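You operate a simulated robot arm through the tools that you are given. There is no shell and no other tool.

Carry out the task below with a simulated robot arm. There is one attempt and no reset: what you move stays moved.

TASK
With the red tap open and screw dial at 3, screw the profile.
Fine: tap and dial first, then clamp, screw and release it.

The check looks at the end state, three seconds after you hand in, the way a careful person would. Anything else that was tipped, shoved, dropped, spilled or broken makes it a failure.

THE ROBOT
A 7-joint arm with a fingered hand, fixed in place. Base frame: the origin is on the floor under the middle of its stand, x ahead of it, y to its left, z up. Units: m, degrees, N and s.
It reaches about 1.333 m from its shoulder. Its first joint turns from -69.0 to 172.0 degrees. Payload 5 kg.
The TCP is the grasp point between the finger pads, 0.032 m short of the fingertips. In the tool frame z runs along the fingers and y along their closing line. The gripper opens to 0.16 m; its body begins 0.089 m behind the TCP. The gripper is a hand of 3 fingers: y runs from the thumb to the fingers, the wrist lies at [0, 0, -0.252] in the tool frame, and closing takes about 1.5 s.
Orientation is that of the tool frame in the base frame, as a unit quaternion [x, y, z, w]. With the fingers straight down and closing along the base's y, the tool's x points along the base's -x, its y along +y and its z along -z.

THE INTERFACE
- The arm moves only by the tool drive_tool. Its argument "rows" is a list of rows, each an object of numbers (a shift or turn left out is 0, a gripper value left out holds the last): "x", "y", "z": the shift along the base's x, y, z in m; "rx", "ry", "rz": the turn, a rotation vector about the base's x, y, z in degrees; "claw": the finger opening in m, from 0 to 0.16. In form: [{"x": .., "y": .., "z": .., "rx": .., "ry": .., "rz": .., "claw": ..}, ...]. A call has 1 to 20 rows; each row is the pose to reach, as a shift and turn from the pose commanded when the call began. A row lasts 0.2 s, in which the tool goes at most 0.05 m and 8.6 degrees; a call with a longer step from one row to the next is refused whole, and so is a gripper value outside its range. A pose out of reach is approached as far as the arm can. The call stops where the force on the tool passes 40 N (or 10 N more than at its start, if that is more) or the arm is blocked; 0.2 s more then pass. Each finger travels about 0.108 m/s and halts on what it meets, pressing with about 23 N; the grip force reading is that of the motor and also rises with nothing between the fingers. The clock runs only during rows and for 0.2 s after the last one: add rows that repeat a pose to give the fingers time. The reply holds the time, the measured pose of the TCP, the force on the tool along the base axes, the opening and the grip force, in the units named above and with some noise, with the torque about the TCP (base axes, N m) and any sound that the robot's microphone picked up.
- Cameras (640 x 400 px; columns grow to the right, rows downward): "scene" is fixed at [0.2185, 0.6507, 1.6315]; the picture's right is [-0.81, -0.58, 0.00], its down [-0.20, 0.28, -0.94] and it looks along [0.55, -0.77, -0.34] (base axes); focal length 368 px, centre (320, 200). "wrist" rides on the gripper at [0.065, -0.004, -0.116] in the tool frame; the picture's right is [0.06, 1.00, 0.00], its down [-0.87, 0.05, -0.49] and it looks along [-0.49, 0.03, 0.87] (tool axes); focal length 261 px, centre (320, 200). There is no depth. A picture from a camera that has moved, and an enlarged one, comes with that camera's place and axes in the base frame and with its lens.
- capture(camera): a new picture of that camera. It takes no simulated time.
- raise_lower(by): slides the trunk up (or, below 0, down) by that many m; the arm rides with it, the base frame stays. It gives what a move gives, with no picture.
- preshape(shape): the hand has 3 fingers and takes this shape, open, in about a second: jaw (thumb against the fingers, like two jaws); tri (thumb and two fingers); tip (a fingertip pinch); poke (one finger out to press); point (the index stretched); flat (the hand flat); cup (the hand cupped); fist (a fist). The gripper value then closes the fingers along that shape, each until it touches; the sizes above hold for jaw. It gives what a move gives, with no picture.
- enlarge(camera, box): a new picture of the part [left, top, right, bottom] of that camera's present view, enlarged. It takes no simulated time.
- sign_off(): hands the job in; it is judged then, once.

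Nothing tells you positions but the pictures and the camera data. Unless the task says otherwise, let go and move clear before handing in.

The tools are called after "Call:" by a JSON object that holds its "name" and its "arguments". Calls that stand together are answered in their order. drive_tool: Moves the arm, as the interface text tells. Its arguments: {"type":"object","properties":{"rows":{"type":"array"}},"required":["rows"]} The other tools are called the same way: raise_lower (by) moves the trunk up or down; preshape (shape) gives the hand a shape; capture (camera) takes a picture; enlarge (camera, box) takes an enlarged picture of a part of a camera's view; sign_off () hands the job in.

At the start:

```text
t: 0.0
ee_pos: [0.5558, -0.1886, 1.4961]
orientation: [0.001, 1.0, 0.001, 0.0]
contact_force: [0.6, 0.6, -0.4]
moment: [-0.01, 0.0, -0.04]
finger_gap: 0.1596
grasp_force: 0.0
shape: jaw
trunk travel left (down, up): [-0.85, 0.09]
```

scene: 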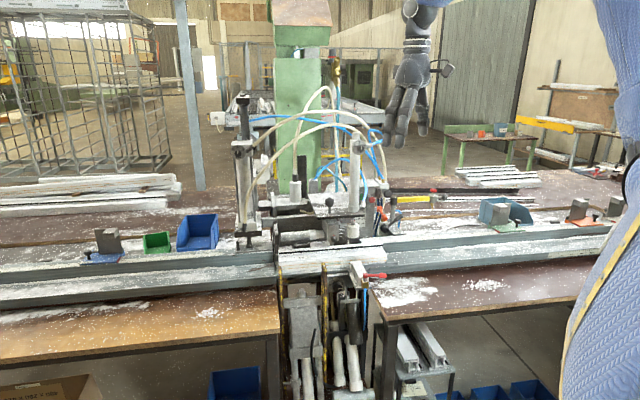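
wrist: 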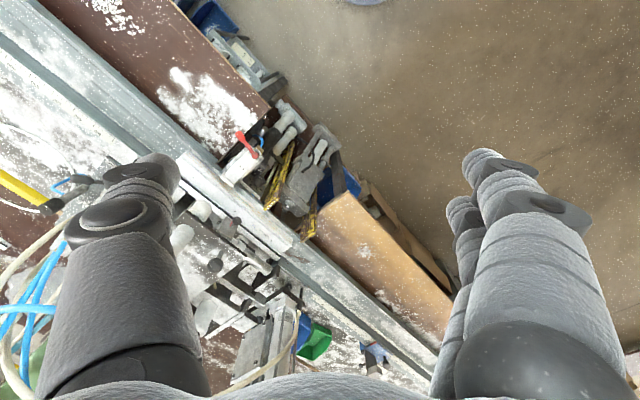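

I see a PVC/aluminium profile screwing machine on a long bench, with a red tap near the front centre of the machine. I'll look closer at the parts before moving anything.

Call:
{"name": "enlarge", "arguments": {"camera": "scene", "box": [220, 180, 420, 305]}}

Call:
{"name": "enlarge", "arguments": {"camera": "scene", "box": [220, 60, 420, 185]}}

Call:
{"name": "enlarge", "arguments": {"camera": "scene", "box": [260, 240, 420, 340]}}

Call:
{"name": "enlarge", "arguments": {"camera": "wrist", "box": [160, 80, 400, 230]}}

Call:
{"name": "enlarge", "arguments": {"camera": "wrist", "box": [160, 220, 400, 370]}}

```text
3.20 times, centred on (320, 242) of scene
camera zoom: at [0.2185, 0.6507, 1.6315], right [-0.81, -0.58, 0.0], down [-0.2, 0.28, -0.94], along [0.55, -0.77, -0.34], focal length 1176 px, centre (320, 64)
```

zoom: 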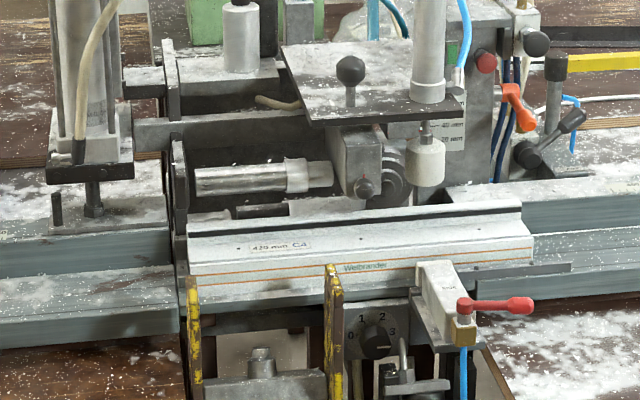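

```text
3.20 times, centred on (320, 122) of scene
camera zoom: at [0.2185, 0.6507, 1.6315], right [-0.81, -0.58, 0.0], down [-0.2, 0.28, -0.94], along [0.55, -0.77, -0.34], focal length 1176 px, centre (320, 448)
```

zoom: 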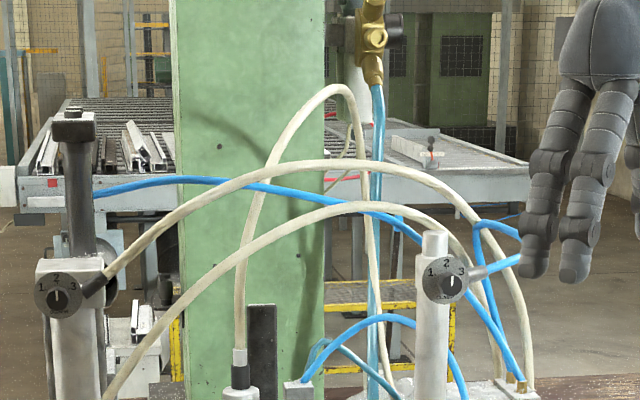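

```text
4.00 times, centred on (340, 290) of scene
camera zoom: at [0.2185, 0.6507, 1.6315], right [-0.81, -0.58, 0.0], down [-0.2, 0.28, -0.94], along [0.55, -0.77, -0.34], focal length 1470 px, centre (240, -160)
```

zoom: 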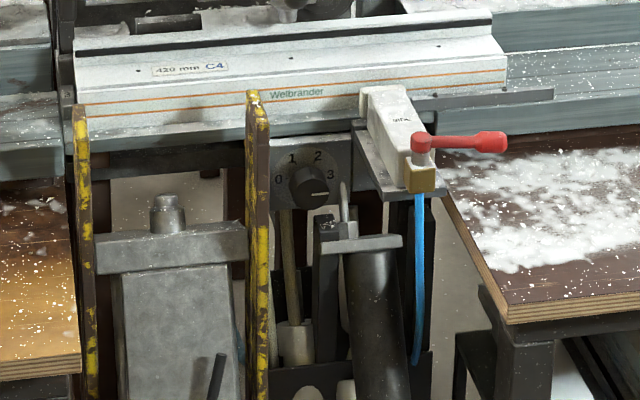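

```text
2.67 times, centred on (280, 155) of wrist
camera zoom: at [0.4904, -0.1932, 1.6106], right [-0.06, 1.0, 0.0], down [0.87, 0.05, 0.49], along [0.49, 0.03, -0.87], focal length 695 px, centre (427, 320)
```

zoom: 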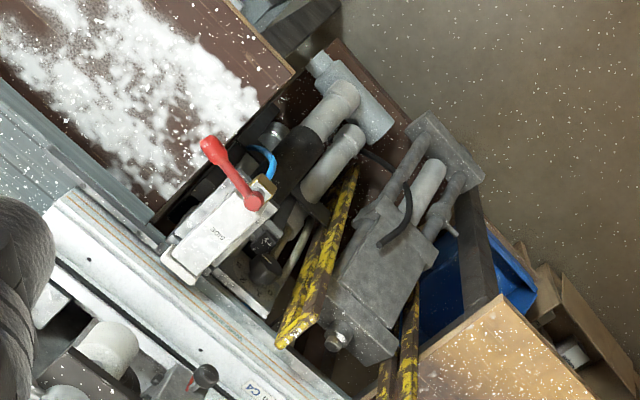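

```text
2.67 times, centred on (280, 295) of wrist
camera zoom: at [0.4904, -0.1932, 1.6106], right [-0.06, 1.0, 0.0], down [0.87, 0.05, 0.49], along [0.49, 0.03, -0.87], focal length 695 px, centre (427, -53)
```

zoom: 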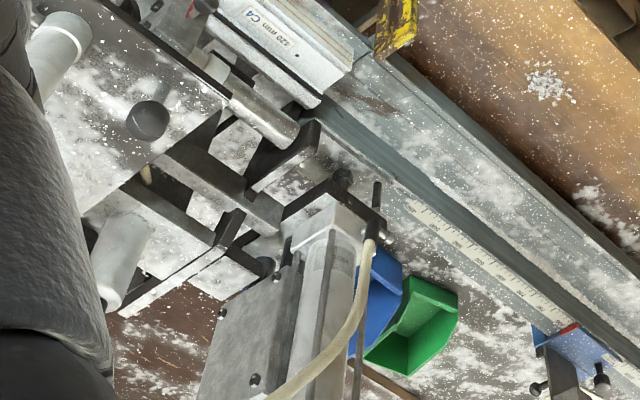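

The machine shows several look-alike controls: a red tap on the front block, an orange tap behind, and three numbered dials. I'll zoom in further to read labels.

Call:
{"name": "enlarge", "arguments": {"camera": "scene", "box": [320, 265, 384, 305]}}

Call:
{"name": "enlarge", "arguments": {"camera": "scene", "box": [345, 255, 393, 285]}}

Call:
{"name": "enlarge", "arguments": {"camera": "scene", "box": [340, 185, 420, 235]}}

Call:
{"name": "enlarge", "arguments": {"camera": "scene", "box": [300, 190, 364, 230]}}

Call:
{"name": "enlarge", "arguments": {"camera": "scene", "box": [222, 130, 270, 160]}}

Call:
{"name": "enlarge", "arguments": {"camera": "scene", "box": [336, 130, 384, 160]}}

Call:
{"name": "enlarge", "arguments": {"camera": "scene", "box": [276, 240, 340, 280]}}

Call:
{"name": "enlarge", "arguments": {"camera": "scene", "box": [300, 275, 364, 315]}}

```text
10.00 times, centred on (352, 285) of scene
camera zoom: at [0.2185, 0.6507, 1.6315], right [-0.81, -0.58, 0.0], down [-0.2, 0.28, -0.94], along [0.55, -0.77, -0.34], focal length 3675 px, centre (0, -650)
```

zoom: 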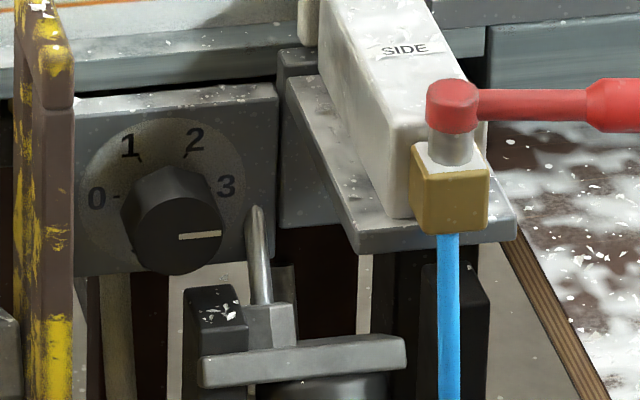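

```text
13.33 times, centred on (369, 270) of scene
camera zoom: at [0.2185, 0.6507, 1.6315], right [-0.81, -0.58, 0.0], down [-0.2, 0.28, -0.94], along [0.55, -0.77, -0.34], focal length 4900 px, centre (-333, -733)
```

zoom: 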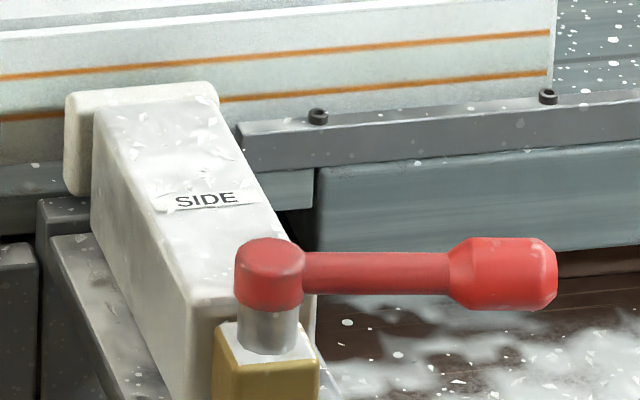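

```text
8.00 times, centred on (380, 210) of scene
camera zoom: at [0.2185, 0.6507, 1.6315], right [-0.81, -0.58, 0.0], down [-0.2, 0.28, -0.94], along [0.55, -0.77, -0.34], focal length 2940 px, centre (-160, 120)
```

zoom: 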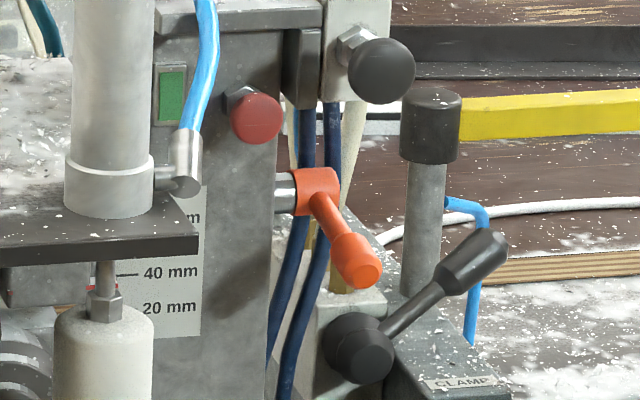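

```text
10.00 times, centred on (332, 210) of scene
camera zoom: at [0.2185, 0.6507, 1.6315], right [-0.81, -0.58, 0.0], down [-0.2, 0.28, -0.94], along [0.55, -0.77, -0.34], focal length 3675 px, centre (200, 100)
```

zoom: 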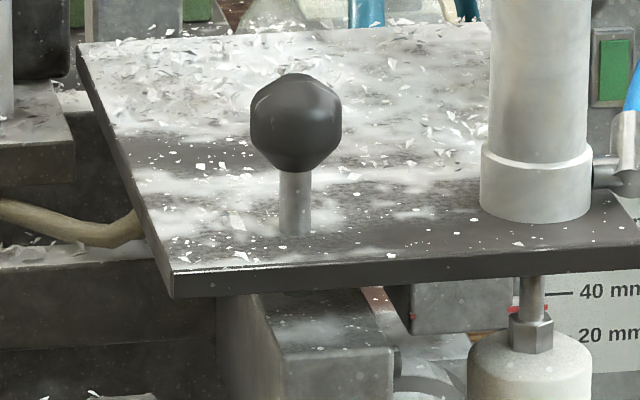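

```text
13.33 times, centred on (246, 145) of scene
camera zoom: at [0.2185, 0.6507, 1.6315], right [-0.81, -0.58, 0.0], down [-0.2, 0.28, -0.94], along [0.55, -0.77, -0.34], focal length 4900 px, centre (1307, 933)
```

zoom: 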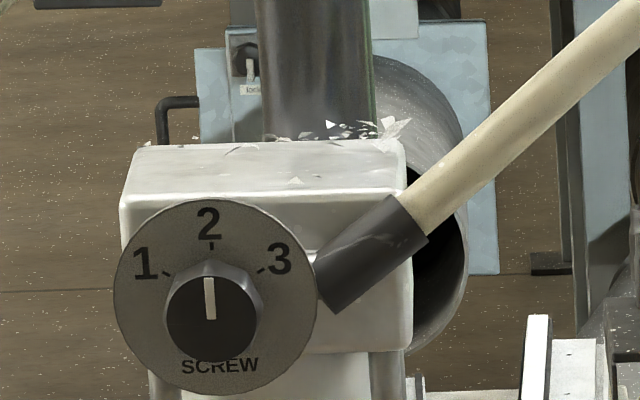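

```text
13.33 times, centred on (360, 145) of scene
camera zoom: at [0.2185, 0.6507, 1.6315], right [-0.81, -0.58, 0.0], down [-0.2, 0.28, -0.94], along [0.55, -0.77, -0.34], focal length 4900 px, centre (-213, 933)
```

zoom: 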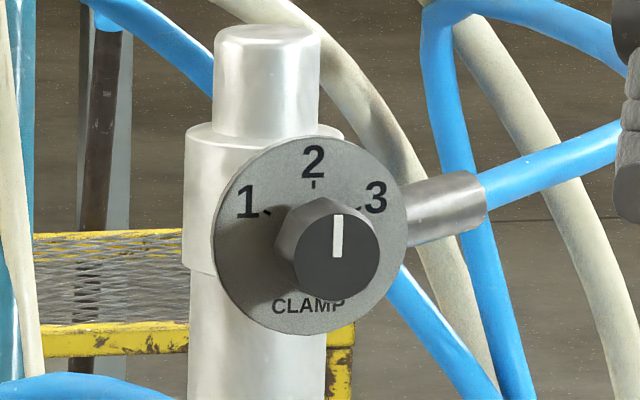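

```text
10.00 times, centred on (308, 260) of scene
camera zoom: at [0.2185, 0.6507, 1.6315], right [-0.81, -0.58, 0.0], down [-0.2, 0.28, -0.94], along [0.55, -0.77, -0.34], focal length 3675 px, centre (440, -400)
```

zoom: 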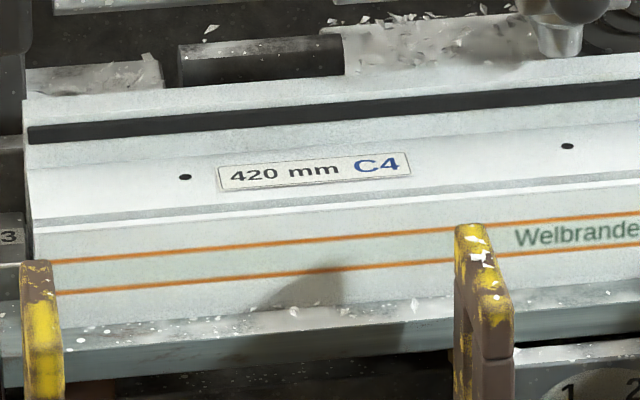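

```text
10.00 times, centred on (332, 295) of scene
camera zoom: at [0.2185, 0.6507, 1.6315], right [-0.81, -0.58, 0.0], down [-0.2, 0.28, -0.94], along [0.55, -0.77, -0.34], focal length 3675 px, centre (200, -750)
```

zoom: 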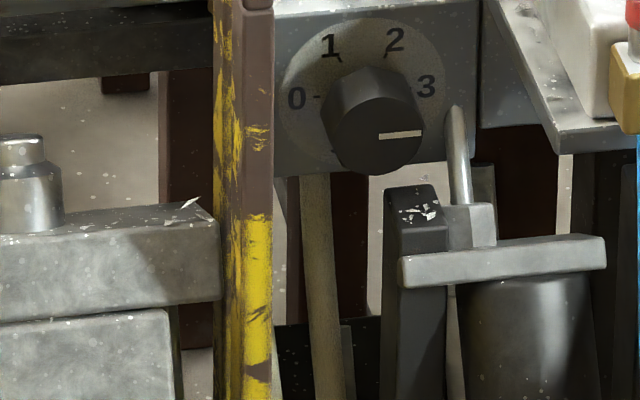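

The left pillar dial is labelled SCREW (now at 2), the right pillar one is CLAMP; the red tap sits on the SIDE block with its lever across. Next I look for the clamp and screw actuators.

Call:
{"name": "enlarge", "arguments": {"camera": "scene", "box": [375, 205, 423, 235]}}

Call:
{"name": "enlarge", "arguments": {"camera": "scene", "box": [225, 170, 289, 210]}}

Call:
{"name": "enlarge", "arguments": {"camera": "scene", "box": [225, 205, 289, 245]}}

Call:
{"name": "enlarge", "arguments": {"camera": "scene", "box": [275, 215, 339, 255]}}

Call:
{"name": "enlarge", "arguments": {"camera": "scene", "box": [320, 215, 384, 255]}}

Call:
{"name": "enlarge", "arguments": {"camera": "scene", "box": [270, 165, 334, 205]}}

Call:
{"name": "enlarge", "arguments": {"camera": "scene", "box": [270, 300, 366, 360]}}

Call:
{"name": "enlarge", "arguments": {"camera": "scene", "box": [270, 340, 366, 400]}}

Call:
{"name": "enlarge", "arguments": {"camera": "scene", "box": [310, 45, 374, 85]}}

Call:
{"name": "enlarge", "arguments": {"camera": "scene", "box": [420, 120, 640, 257]}}

Call:
{"name": "enlarge", "arguments": {"camera": "scene", "box": [0, 160, 240, 310]}}

```text
13.33 times, centred on (399, 220) of scene
camera zoom: at [0.2185, 0.6507, 1.6315], right [-0.81, -0.58, 0.0], down [-0.2, 0.28, -0.94], along [0.55, -0.77, -0.34], focal length 4900 px, centre (-733, -67)
```

zoom: 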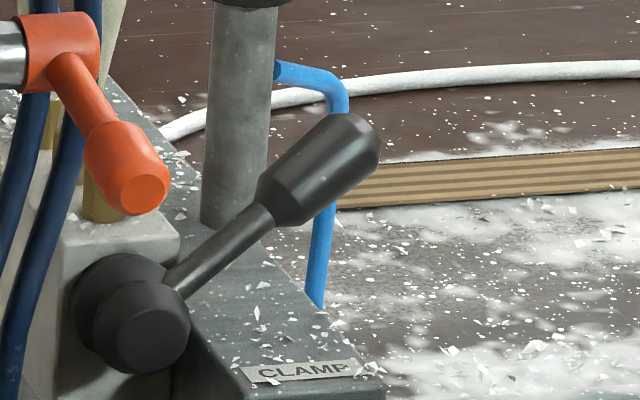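

```text
10.00 times, centred on (257, 190) of scene
camera zoom: at [0.2185, 0.6507, 1.6315], right [-0.81, -0.58, 0.0], down [-0.2, 0.28, -0.94], along [0.55, -0.77, -0.34], focal length 3675 px, centre (950, 300)
```

zoom: 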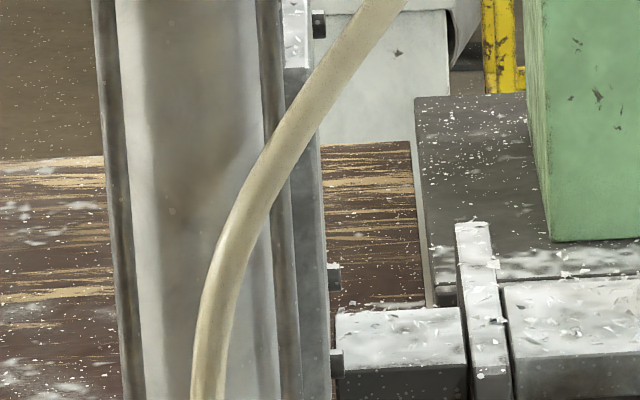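

```text
10.00 times, centred on (257, 225) of scene
camera zoom: at [0.2185, 0.6507, 1.6315], right [-0.81, -0.58, 0.0], down [-0.2, 0.28, -0.94], along [0.55, -0.77, -0.34], focal length 3675 px, centre (950, -50)
```

zoom: 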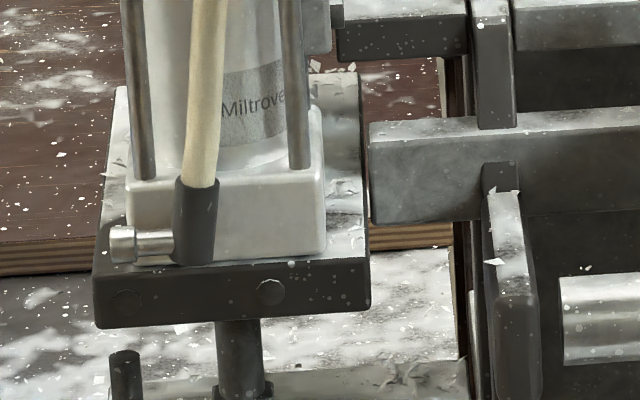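

```text
10.00 times, centred on (307, 235) of scene
camera zoom: at [0.2185, 0.6507, 1.6315], right [-0.81, -0.58, 0.0], down [-0.2, 0.28, -0.94], along [0.55, -0.77, -0.34], focal length 3675 px, centre (450, -150)
```

zoom: 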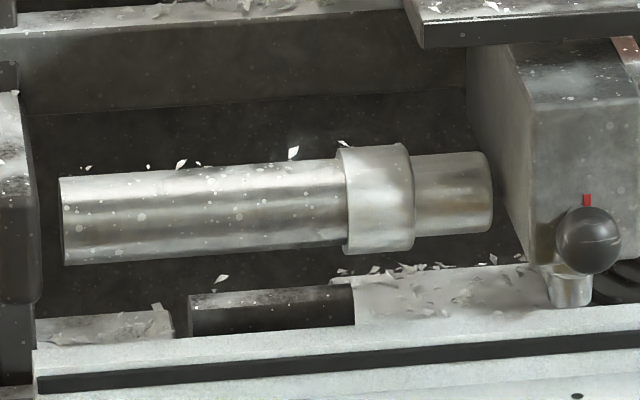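

```text
10.00 times, centred on (352, 235) of scene
camera zoom: at [0.2185, 0.6507, 1.6315], right [-0.81, -0.58, 0.0], down [-0.2, 0.28, -0.94], along [0.55, -0.77, -0.34], focal length 3675 px, centre (0, -150)
```

zoom: 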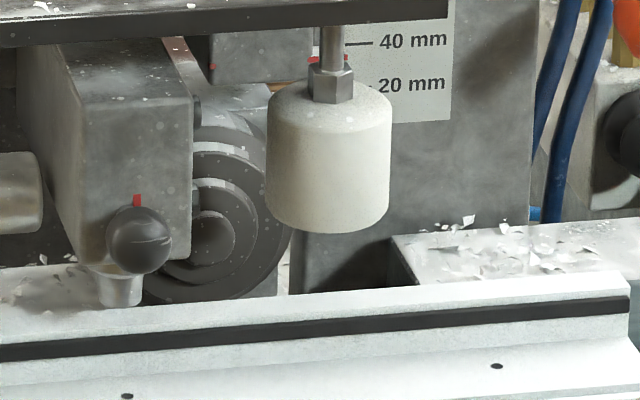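

```text
10.00 times, centred on (302, 185) of scene
camera zoom: at [0.2185, 0.6507, 1.6315], right [-0.81, -0.58, 0.0], down [-0.2, 0.28, -0.94], along [0.55, -0.77, -0.34], focal length 3675 px, centre (500, 350)
```

zoom: 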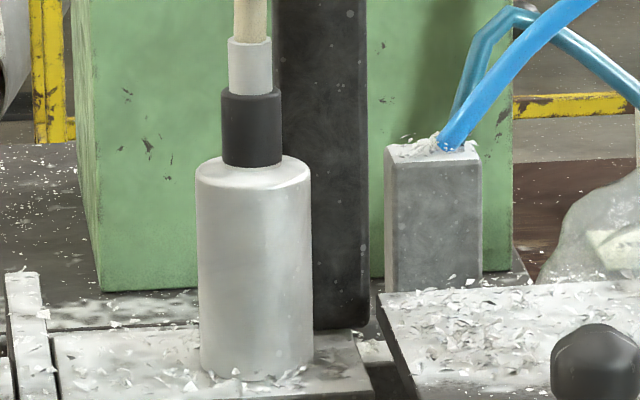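

```text
6.67 times, centred on (318, 330) of scene
camera zoom: at [0.2185, 0.6507, 1.6315], right [-0.81, -0.58, 0.0], down [-0.2, 0.28, -0.94], along [0.55, -0.77, -0.34], focal length 2450 px, centre (333, -667)
```

zoom: 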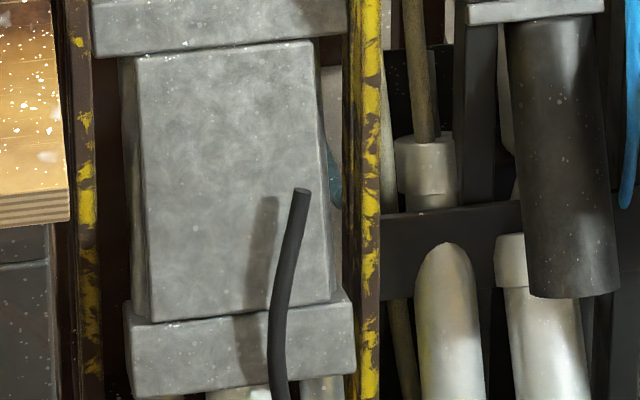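

```text
6.67 times, centred on (318, 370) of scene
camera zoom: at [0.2185, 0.6507, 1.6315], right [-0.81, -0.58, 0.0], down [-0.2, 0.28, -0.94], along [0.55, -0.77, -0.34], focal length 2450 px, centre (333, -933)
```

zoom: 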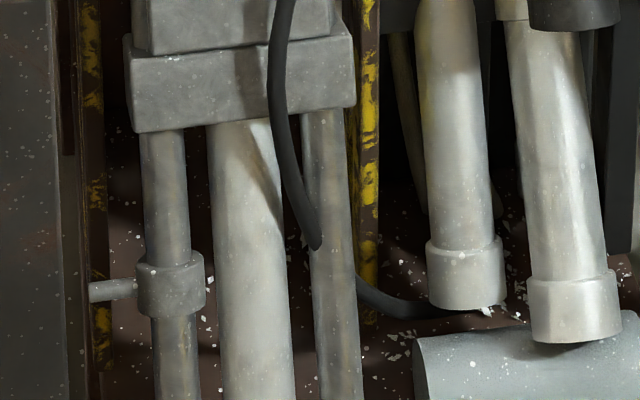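

```text
10.00 times, centred on (342, 65) of scene
camera zoom: at [0.2185, 0.6507, 1.6315], right [-0.81, -0.58, 0.0], down [-0.2, 0.28, -0.94], along [0.55, -0.77, -0.34], focal length 3675 px, centre (100, 1550)
```

zoom: 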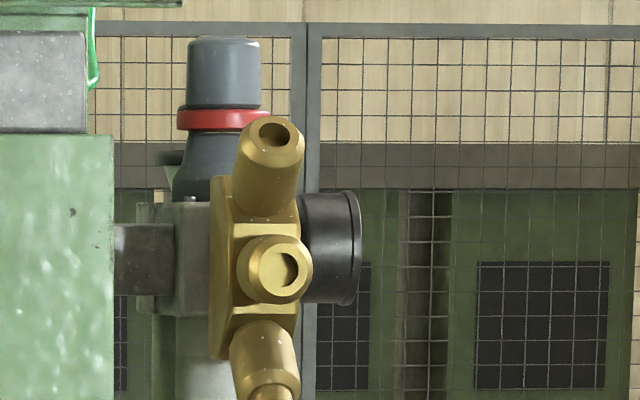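

```text
2.91 times, centred on (530, 188) of scene
camera zoom: at [0.2185, 0.6507, 1.6315], right [-0.81, -0.58, 0.0], down [-0.2, 0.28, -0.94], along [0.55, -0.77, -0.34], focal length 1069 px, centre (-291, 234)
```

zoom: 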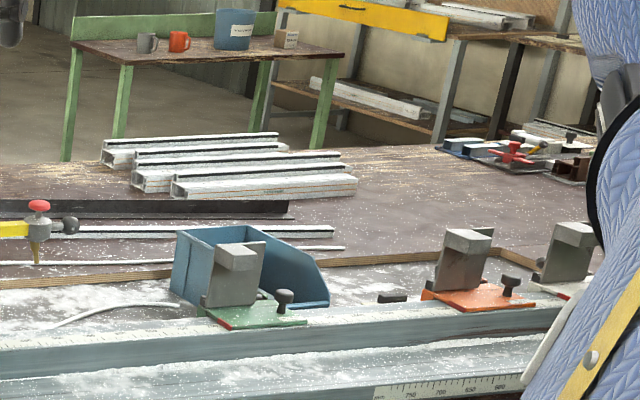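

```text
2.67 times, centred on (120, 235) of scene
camera zoom: at [0.2185, 0.6507, 1.6315], right [-0.81, -0.58, 0.0], down [-0.2, 0.28, -0.94], along [0.55, -0.77, -0.34], focal length 980 px, centre (853, 107)
```

zoom: 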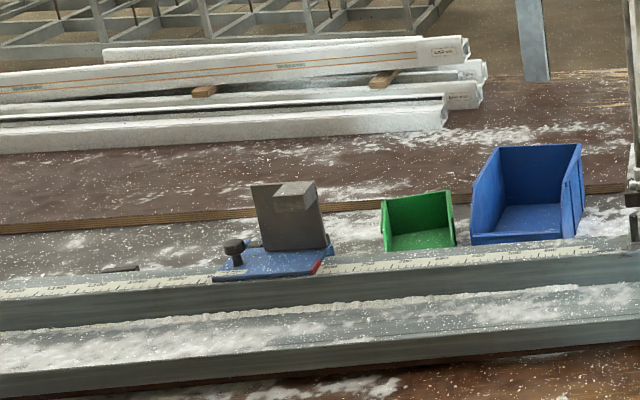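

Nothing has moved yet. I'll turn the hand to face the machine (its front faces the scene camera) so the wrist camera gives a second view of dials, tap and levers.

Call:
{"name": "drive_tool", "arguments": {"rows": [{"rz": -7.5}, {"rz": -15}, {"rz": -22.5}, {"rz": -30}, {"rz": -37.5}, {"rz": -45}, {"rz": -52}, {"rz": -54.4}]}}

Call:
{"name": "capture", "arguments": {"camera": "wrist"}}

Call:
{"name": "capture", "arguments": {"camera": "scene"}}

```text
t: 1.8
ee_pos: [0.556, -0.1902, 1.4949]
orientation: [0.458, 0.889, 0.0, 0.0]
contact_force: [-0.3, -0.4, 0.0]
moment: [0.02, 0.01, 0.0]
finger_gap: 0.1599
grasp_force: 0.2
shape: jaw
trunk travel left (down, up): [-0.85, 0.09]
```

```text
taken
camera wrist: at [0.5143, -0.1384, 1.6107], right [0.78, 0.63, 0.0], down [0.55, -0.68, 0.49], along [0.31, -0.38, -0.87], focal length 261 px, centre (320, 200)
```

wrist: 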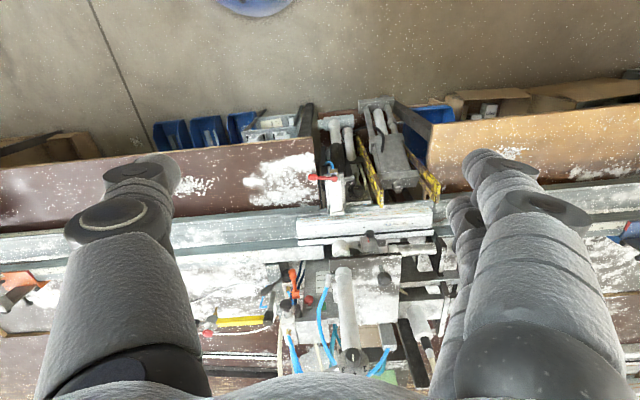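

```text
taken
```

scene: 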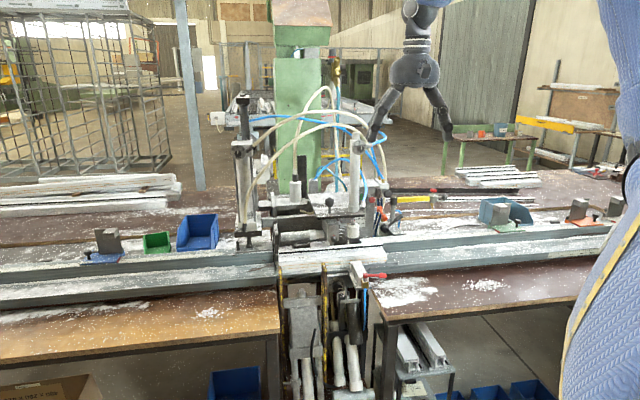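

Call:
{"name": "enlarge", "arguments": {"camera": "wrist", "box": [240, 140, 440, 265]}}

Call:
{"name": "enlarge", "arguments": {"camera": "wrist", "box": [240, 255, 440, 380]}}

```text
3.20 times, centred on (340, 202) of wrist
camera zoom: at [0.5143, -0.1384, 1.6107], right [0.78, 0.63, 0.0], down [0.55, -0.68, 0.49], along [0.31, -0.38, -0.87], focal length 834 px, centre (256, 192)
```

zoom: 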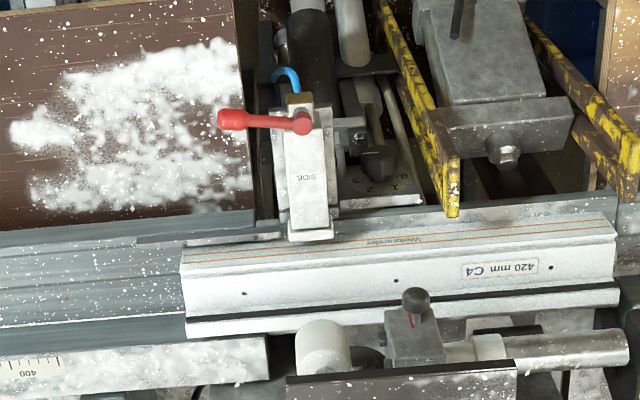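

```text
3.20 times, centred on (340, 318) of wrist
camera zoom: at [0.5143, -0.1384, 1.6107], right [0.78, 0.63, 0.0], down [0.55, -0.68, 0.49], along [0.31, -0.38, -0.87], focal length 834 px, centre (256, -176)
```

zoom: 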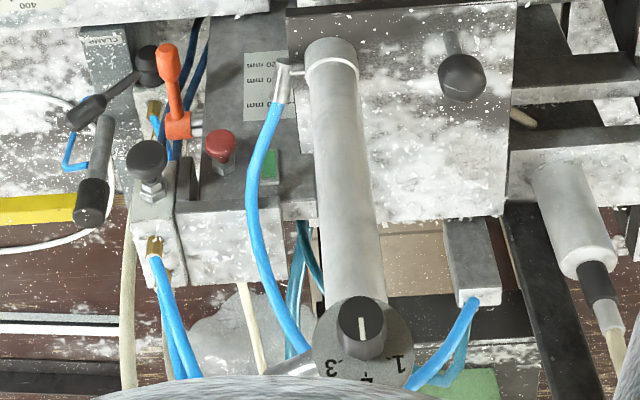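

I can now locate things: tap pivot about (0.744, -0.356, 0.936), CLAMP dial about (0.825, -0.436, 1.367), black push-knob about (0.83, -0.68, 1.13). I'll pitch the hand up to see the valve area from the front.

Call:
{"name": "drive_tool", "arguments": {"rows": [{"rx": -5.7, "ry": -4.1, "z": -0.02}, {"rx": -11.4, "ry": -8.2, "z": -0.04}, {"rx": -17.1, "ry": -12.2, "z": -0.06}, {"rx": -22.8, "ry": -16.3, "z": -0.08}, {"rx": -28.5, "ry": -20.4, "z": -0.1}, {"rx": -28.5, "ry": -20.4, "z": -0.1}]}}

Call:
{"name": "capture", "arguments": {"camera": "wrist"}}

Call:
{"name": "enlarge", "arguments": {"camera": "wrist", "box": [200, 120, 440, 270]}}

```text
t: 3.2
ee_pos: [0.5426, -0.2782, 1.4027]
orientation: [0.435, 0.857, -0.11, 0.253]
contact_force: [-0.9, 0.0, 0.9]
moment: [-0.02, -0.02, -0.02]
finger_gap: 0.16
grasp_force: 0.0
shape: jaw
out of reach, approached as far as the arm can: row 3, 4, 5, 6
trunk travel left (down, up): [-0.85, 0.09]
```

```text
taken
camera wrist: at [0.4687, -0.1896, 1.4642], right [0.77, 0.64, 0.0], down [0.31, -0.37, 0.88], along [0.56, -0.67, -0.48], focal length 261 px, centre (320, 200)
```

wrist: 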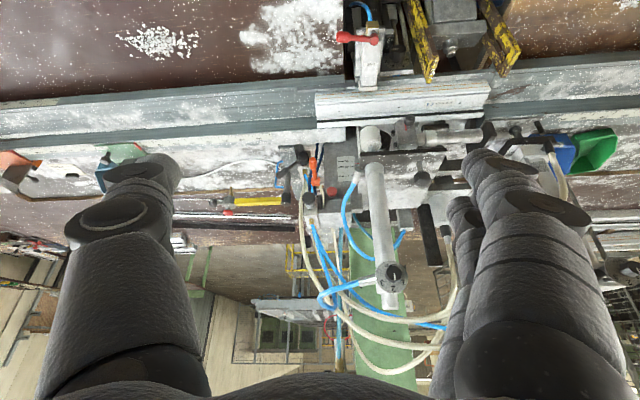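

```text
2.67 times, centred on (320, 195) of wrist
camera zoom: at [0.4687, -0.1896, 1.4642], right [0.77, 0.64, 0.0], down [0.31, -0.37, 0.88], along [0.56, -0.67, -0.48], focal length 695 px, centre (320, 213)
```

zoom: 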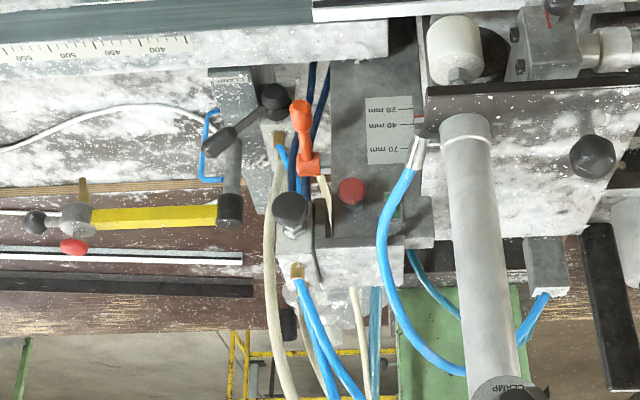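

Call:
{"name": "enlarge", "arguments": {"camera": "wrist", "box": [270, 140, 366, 200]}}

Call:
{"name": "enlarge", "arguments": {"camera": "wrist", "box": [290, 185, 370, 235]}}

Call:
{"name": "enlarge", "arguments": {"camera": "wrist", "box": [330, 15, 410, 65]}}

Call:
{"name": "enlarge", "arguments": {"camera": "wrist", "box": [360, 100, 456, 160]}}

Call:
{"name": "enlarge", "arguments": {"camera": "wrist", "box": [380, 150, 476, 210]}}

```text
6.67 times, centred on (318, 170) of wrist
camera zoom: at [0.4687, -0.1896, 1.4642], right [0.77, 0.64, 0.0], down [0.31, -0.37, 0.88], along [0.56, -0.67, -0.48], focal length 1738 px, centre (333, 400)
```

zoom: 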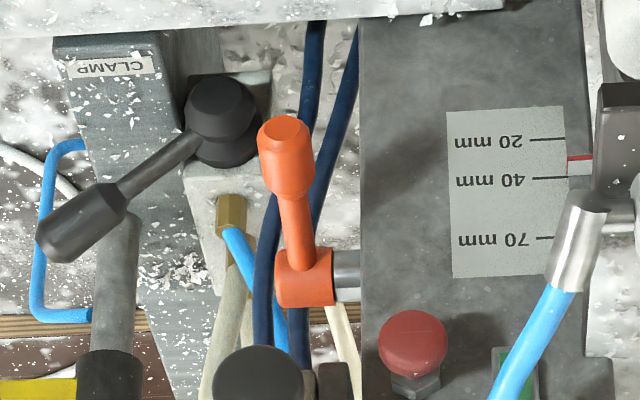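

```text
8.00 times, centred on (330, 210) of wrist
camera zoom: at [0.4687, -0.1896, 1.4642], right [0.77, 0.64, 0.0], down [0.31, -0.37, 0.88], along [0.56, -0.67, -0.48], focal length 2085 px, centre (240, 120)
```

zoom: 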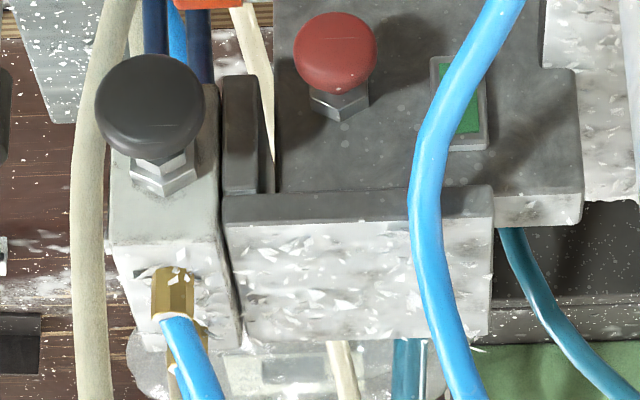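

```text
8.00 times, centred on (370, 40) of wrist
camera zoom: at [0.4687, -0.1896, 1.4642], right [0.77, 0.64, 0.0], down [0.31, -0.37, 0.88], along [0.56, -0.67, -0.48], focal length 2085 px, centre (-80, 1480)
```

zoom: 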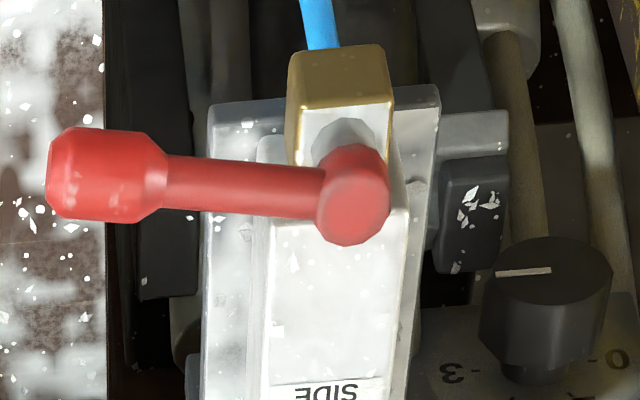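

```text
6.67 times, centred on (408, 130) of wrist
camera zoom: at [0.4687, -0.1896, 1.4642], right [0.77, 0.64, 0.0], down [0.31, -0.37, 0.88], along [0.56, -0.67, -0.48], focal length 1738 px, centre (-267, 667)
```

zoom: 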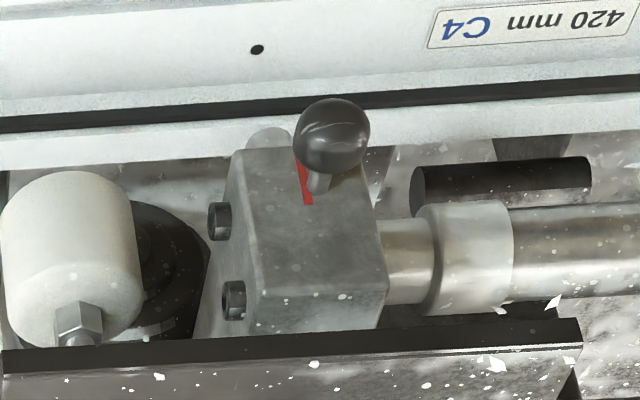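

```text
6.67 times, centred on (428, 180) of wrist
camera zoom: at [0.4687, -0.1896, 1.4642], right [0.77, 0.64, 0.0], down [0.31, -0.37, 0.88], along [0.56, -0.67, -0.48], focal length 1738 px, centre (-400, 333)
```

zoom: 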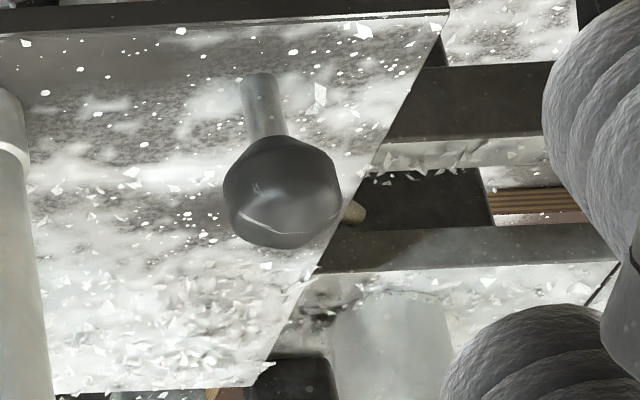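

Call:
{"name": "capture", "arguments": {"camera": "scene"}}

Call:
{"name": "enlarge", "arguments": {"camera": "wrist", "box": [480, 110, 640, 210]}}

```text
taken
```

scene: 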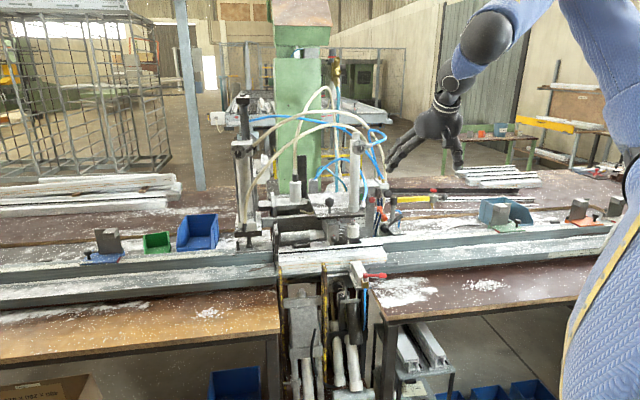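

```text
4.00 times, centred on (560, 160) of wrist
camera zoom: at [0.4687, -0.1896, 1.4642], right [0.77, 0.64, 0.0], down [0.31, -0.37, 0.88], along [0.56, -0.67, -0.48], focal length 1043 px, centre (-640, 360)
```

zoom: 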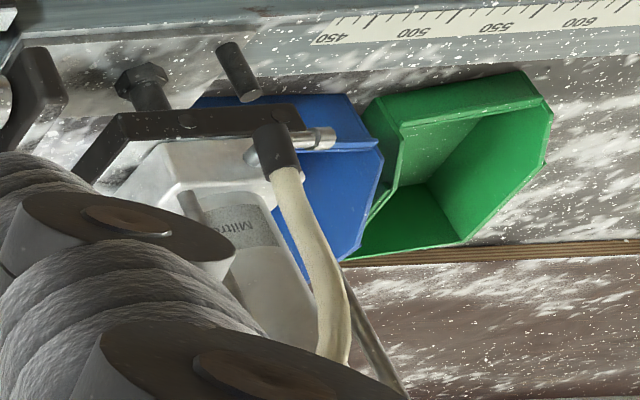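

The CLAMP lever sits at about (0.837,-0.710,0.965) with its tip up-right at (0.80,-0.77,1.01). Next I swing the hand to the left in front of the machine to look at the SCREW dial side.

Call:
{"name": "drive_tool", "arguments": {"rows": [{"x": 0.03, "y": 0.02, "z": 0.01}, {"x": 0.06, "y": 0.045, "z": 0.02}, {"x": 0.09, "y": 0.07, "z": 0.03}, {"x": 0.12, "y": 0.095, "z": 0.04}, {"x": 0.15, "y": 0.12, "z": 0.05}, {"x": 0.18, "y": 0.145, "z": 0.05}, {"x": 0.21, "y": 0.17, "z": 0.05}, {"x": 0.24, "y": 0.195, "z": 0.05}, {"x": 0.27, "y": 0.21, "z": 0.05}, {"x": 0.3, "y": 0.22, "z": 0.05}, {"x": 0.3, "y": 0.22, "z": 0.05}]}}

Call:
{"name": "capture", "arguments": {"camera": "wrist"}}

Call:
{"name": "capture", "arguments": {"camera": "scene"}}

```text
t: 5.6
ee_pos: [0.7737, -0.2551, 1.4174]
orientation: [0.423, 0.87, -0.048, 0.249]
contact_force: [0.2, 0.1, 0.1]
moment: [0.02, -0.04, 0.0]
finger_gap: 0.1598
grasp_force: 0.0
shape: jaw
out of reach, approached as far as the arm can: row 1, 2, 3, 4, 5, 6, 7, 8, 9, 10, 11
trunk travel left (down, up): [-0.85, 0.09]
```

```text
taken
camera wrist: at [0.6911, -0.1773, 1.4848], right [0.73, 0.68, 0.1], down [0.3, -0.44, 0.85], along [0.62, -0.59, -0.52], focal length 261 px, centre (320, 200)
```

wrist: 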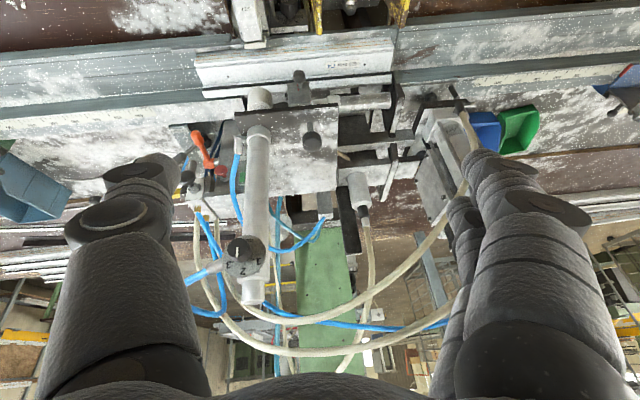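

```text
taken
```

scene: 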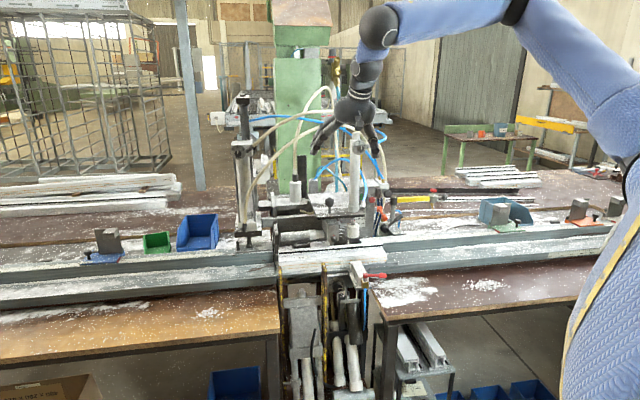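

The arm is near a wrist limit in this raised posture, so I'll back out to the earlier pointing-down pose and then lower the trunk for a better working height.

Call:
{"name": "drive_tool", "arguments": {"rows": [{"x": -0.03, "y": -0.02, "z": 0.0, "rx": 2.5, "ry": 1.8}, {"x": -0.06, "y": -0.04, "z": 0.0, "rx": 5, "ry": 3.6}, {"x": -0.09, "y": -0.06, "z": 0.0, "rx": 7.5, "ry": 5.4}, {"x": -0.12, "y": -0.085, "z": 0.0, "rx": 10, "ry": 7.2}, {"x": -0.15, "y": -0.11, "z": 0.0, "rx": 12.5, "ry": 9}, {"x": -0.18, "y": -0.135, "z": 0.0, "rx": 15, "ry": 10.8}, {"x": -0.21, "y": -0.16, "z": 0.0, "rx": 18, "ry": 12.9}, {"x": -0.24, "y": -0.185, "z": 0.0, "rx": 21.5, "ry": 15.4}, {"x": -0.27, "y": -0.205, "z": 0.0, "rx": 25, "ry": 17.9}, {"x": -0.3, "y": -0.22, "z": 0.0, "rx": 28.5, "ry": 20.4}, {"x": -0.3, "y": -0.22, "z": 0.0, "rx": 28.5, "ry": 20.4}]}}

```text
t: 8.0
ee_pos: [0.4742, -0.4788, 1.4067]
orientation: [0.456, 0.885, 0.092, -0.018]
contact_force: [0.3, 0.5, 0.7]
moment: [0.0, 0.03, -0.03]
finger_gap: 0.1597
grasp_force: 0.0
shape: jaw
trunk travel left (down, up): [-0.85, 0.09]
```

Call:
{"name": "drive_tool", "arguments": {"rows": [{"x": 0.0, "y": 0.03, "z": 0.03, "rx": -2.5, "ry": 0.7}, {"x": 0.0, "y": 0.07, "z": 0.05, "rx": -5, "ry": 1.5}, {"x": 0.01, "y": 0.11, "z": 0.07, "rx": -7.5, "ry": 2.2}, {"x": 0.02, "y": 0.15, "z": 0.09, "rx": -10.3, "ry": 3.0}, {"x": 0.03, "y": 0.19, "z": 0.11, "rx": -10.3, "ry": 3.0}, {"x": 0.04, "y": 0.23, "z": 0.13, "rx": -10.3, "ry": 3.0}, {"x": 0.05, "y": 0.27, "z": 0.15, "rx": -10.3, "ry": 3.0}, {"x": 0.056, "y": 0.289, "z": 0.16, "rx": -10.3, "ry": 3.0}]}}

Call:
{"name": "raise_lower", "arguments": {"by": -0.25}}

Call:
{"name": "capture", "arguments": {"camera": "scene"}}

```text
t: 9.8
ee_pos: [0.5307, -0.1917, 1.5651]
orientation: [0.459, 0.889, 0.001, -0.001]
contact_force: [-0.7, 0.0, -0.8]
moment: [0.0, -0.01, 0.01]
finger_gap: 0.1597
grasp_force: 0.1
shape: jaw
trunk travel left (down, up): [-0.85, 0.09]
```

```text
t: 12.4
ee_pos: [0.5306, -0.1905, 1.3148]
orientation: [0.458, 0.889, 0.001, -0.001]
contact_force: [-0.5, 0.5, 0.0]
moment: [0.03, 0.01, -0.03]
finger_gap: 0.1601
grasp_force: 0.1
shape: jaw
trunk travel left (down, up): [-0.6, 0.34]
```

```text
taken
```

scene: 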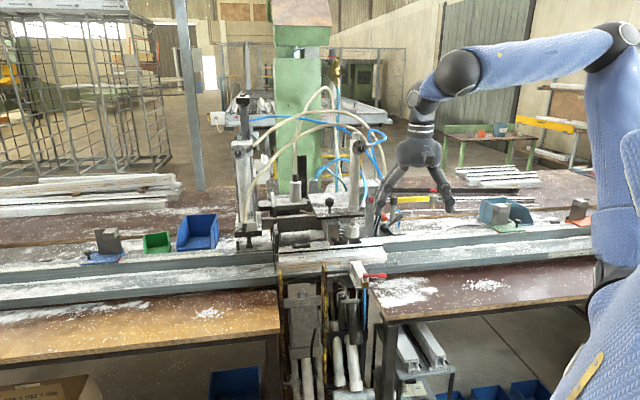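

Call:
{"name": "drive_tool", "arguments": {"rows": [{"rx": -6.1, "ry": -4.4, "z": 0.01}, {"rx": -12.2, "ry": -8.7, "z": 0.02}, {"rx": -18.3, "ry": -13.1, "z": 0.03}, {"rx": -24.4, "ry": -17.5, "z": 0.04}, {"rx": -30.5, "ry": -21.8, "z": 0.05}, {"rx": -36.6, "ry": -26.2, "z": 0.06}, {"rx": -42.7, "ry": -30.6, "z": 0.07}, {"rx": -48.8, "ry": -34.9, "z": 0.08}]}}

Call:
{"name": "capture", "arguments": {"camera": "scene"}}

Call:
{"name": "capture", "arguments": {"camera": "wrist"}}

```text
t: 14.2
ee_pos: [0.5062, -0.3834, 1.3627]
orientation: [0.376, 0.809, -0.143, 0.428]
contact_force: [0.4, -0.9, -1.5]
moment: [-0.02, 0.0, 0.02]
finger_gap: 0.1599
grasp_force: 0.0
shape: jaw
out of reach, approached as far as the arm can: row 2, 3, 4, 5, 6, 7, 8
trunk travel left (down, up): [-0.6, 0.34]
```

```text
taken
```

scene: 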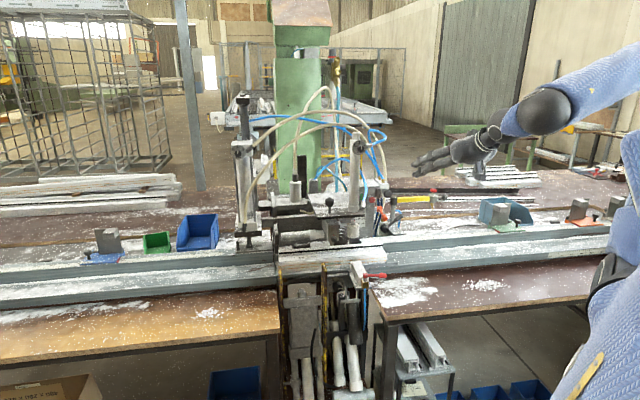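

```text
taken
camera wrist: at [0.413, -0.2911, 1.3781], right [0.71, 0.71, 0.04], down [0.06, -0.11, 0.99], along [0.71, -0.7, -0.12], focal length 261 px, centre (320, 200)
```

wrist: 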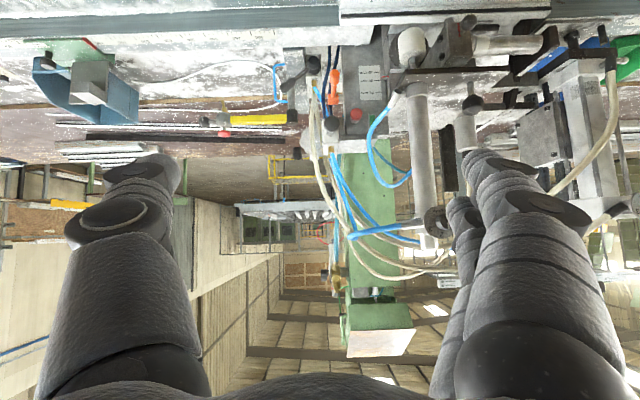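

Call:
{"name": "enlarge", "arguments": {"camera": "wrist", "box": [270, 20, 430, 120]}}

Call:
{"name": "enlarge", "arguments": {"camera": "wrist", "box": [390, 10, 640, 166]}}

Call:
{"name": "enlarge", "arguments": {"camera": "wrist", "box": [280, 40, 360, 90]}}

Call:
{"name": "enlarge", "arguments": {"camera": "wrist", "box": [310, 90, 390, 140]}}

Call:
{"name": "enlarge", "arguments": {"camera": "wrist", "box": [560, 180, 640, 230]}}

```text
4.00 times, centred on (350, 70) of wrist
camera zoom: at [0.413, -0.2911, 1.3781], right [0.71, 0.71, 0.04], down [0.06, -0.11, 0.99], along [0.71, -0.7, -0.12], focal length 1043 px, centre (200, 720)
```

zoom: 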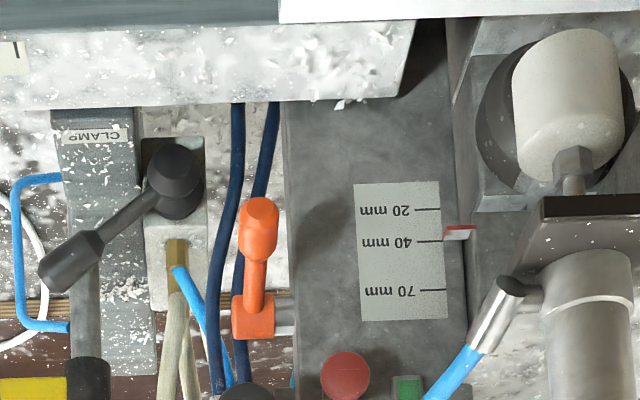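

```text
2.56 times, centred on (515, 88) of wrist
camera zoom: at [0.413, -0.2911, 1.3781], right [0.71, 0.71, 0.04], down [0.06, -0.11, 0.99], along [0.71, -0.7, -0.12], focal length 667 px, centre (-179, 487)
```

zoom: 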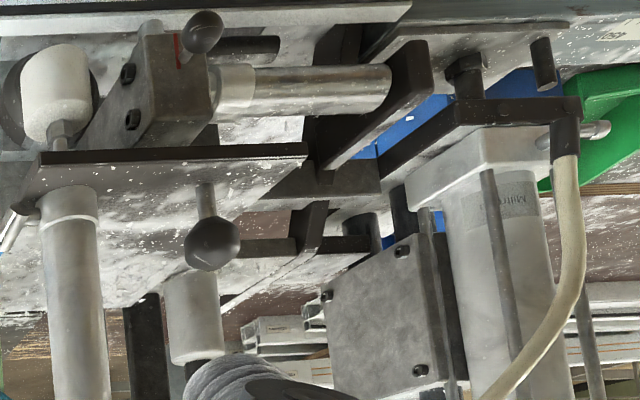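

```text
8.00 times, centred on (320, 65) of wrist
camera zoom: at [0.413, -0.2911, 1.3781], right [0.71, 0.71, 0.04], down [0.06, -0.11, 0.99], along [0.71, -0.7, -0.12], focal length 2085 px, centre (320, 1280)
```

zoom: 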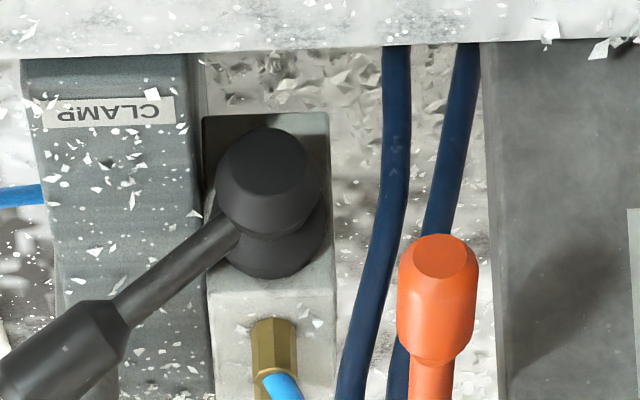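

```text
8.00 times, centred on (350, 115) of wrist
camera zoom: at [0.413, -0.2911, 1.3781], right [0.71, 0.71, 0.04], down [0.06, -0.11, 0.99], along [0.71, -0.7, -0.12], focal length 2085 px, centre (80, 880)
```

zoom: 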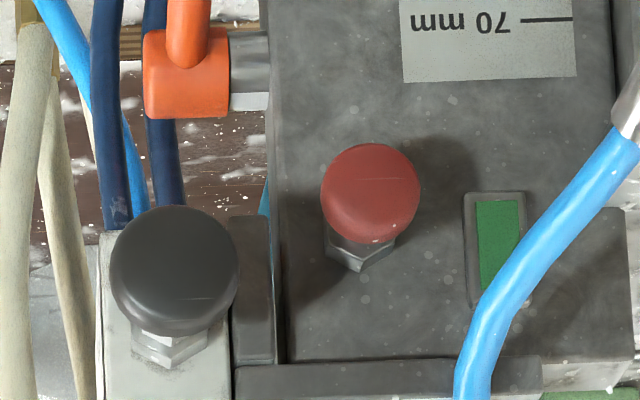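

```text
8.00 times, centred on (600, 205) of wrist
camera zoom: at [0.413, -0.2911, 1.3781], right [0.71, 0.71, 0.04], down [0.06, -0.11, 0.99], along [0.71, -0.7, -0.12], focal length 2085 px, centre (-1920, 160)
```

zoom: 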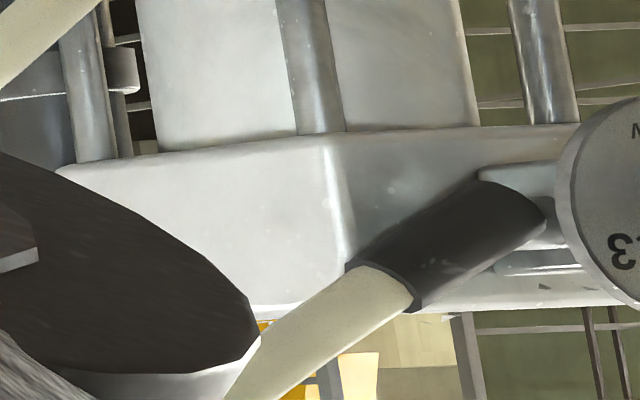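

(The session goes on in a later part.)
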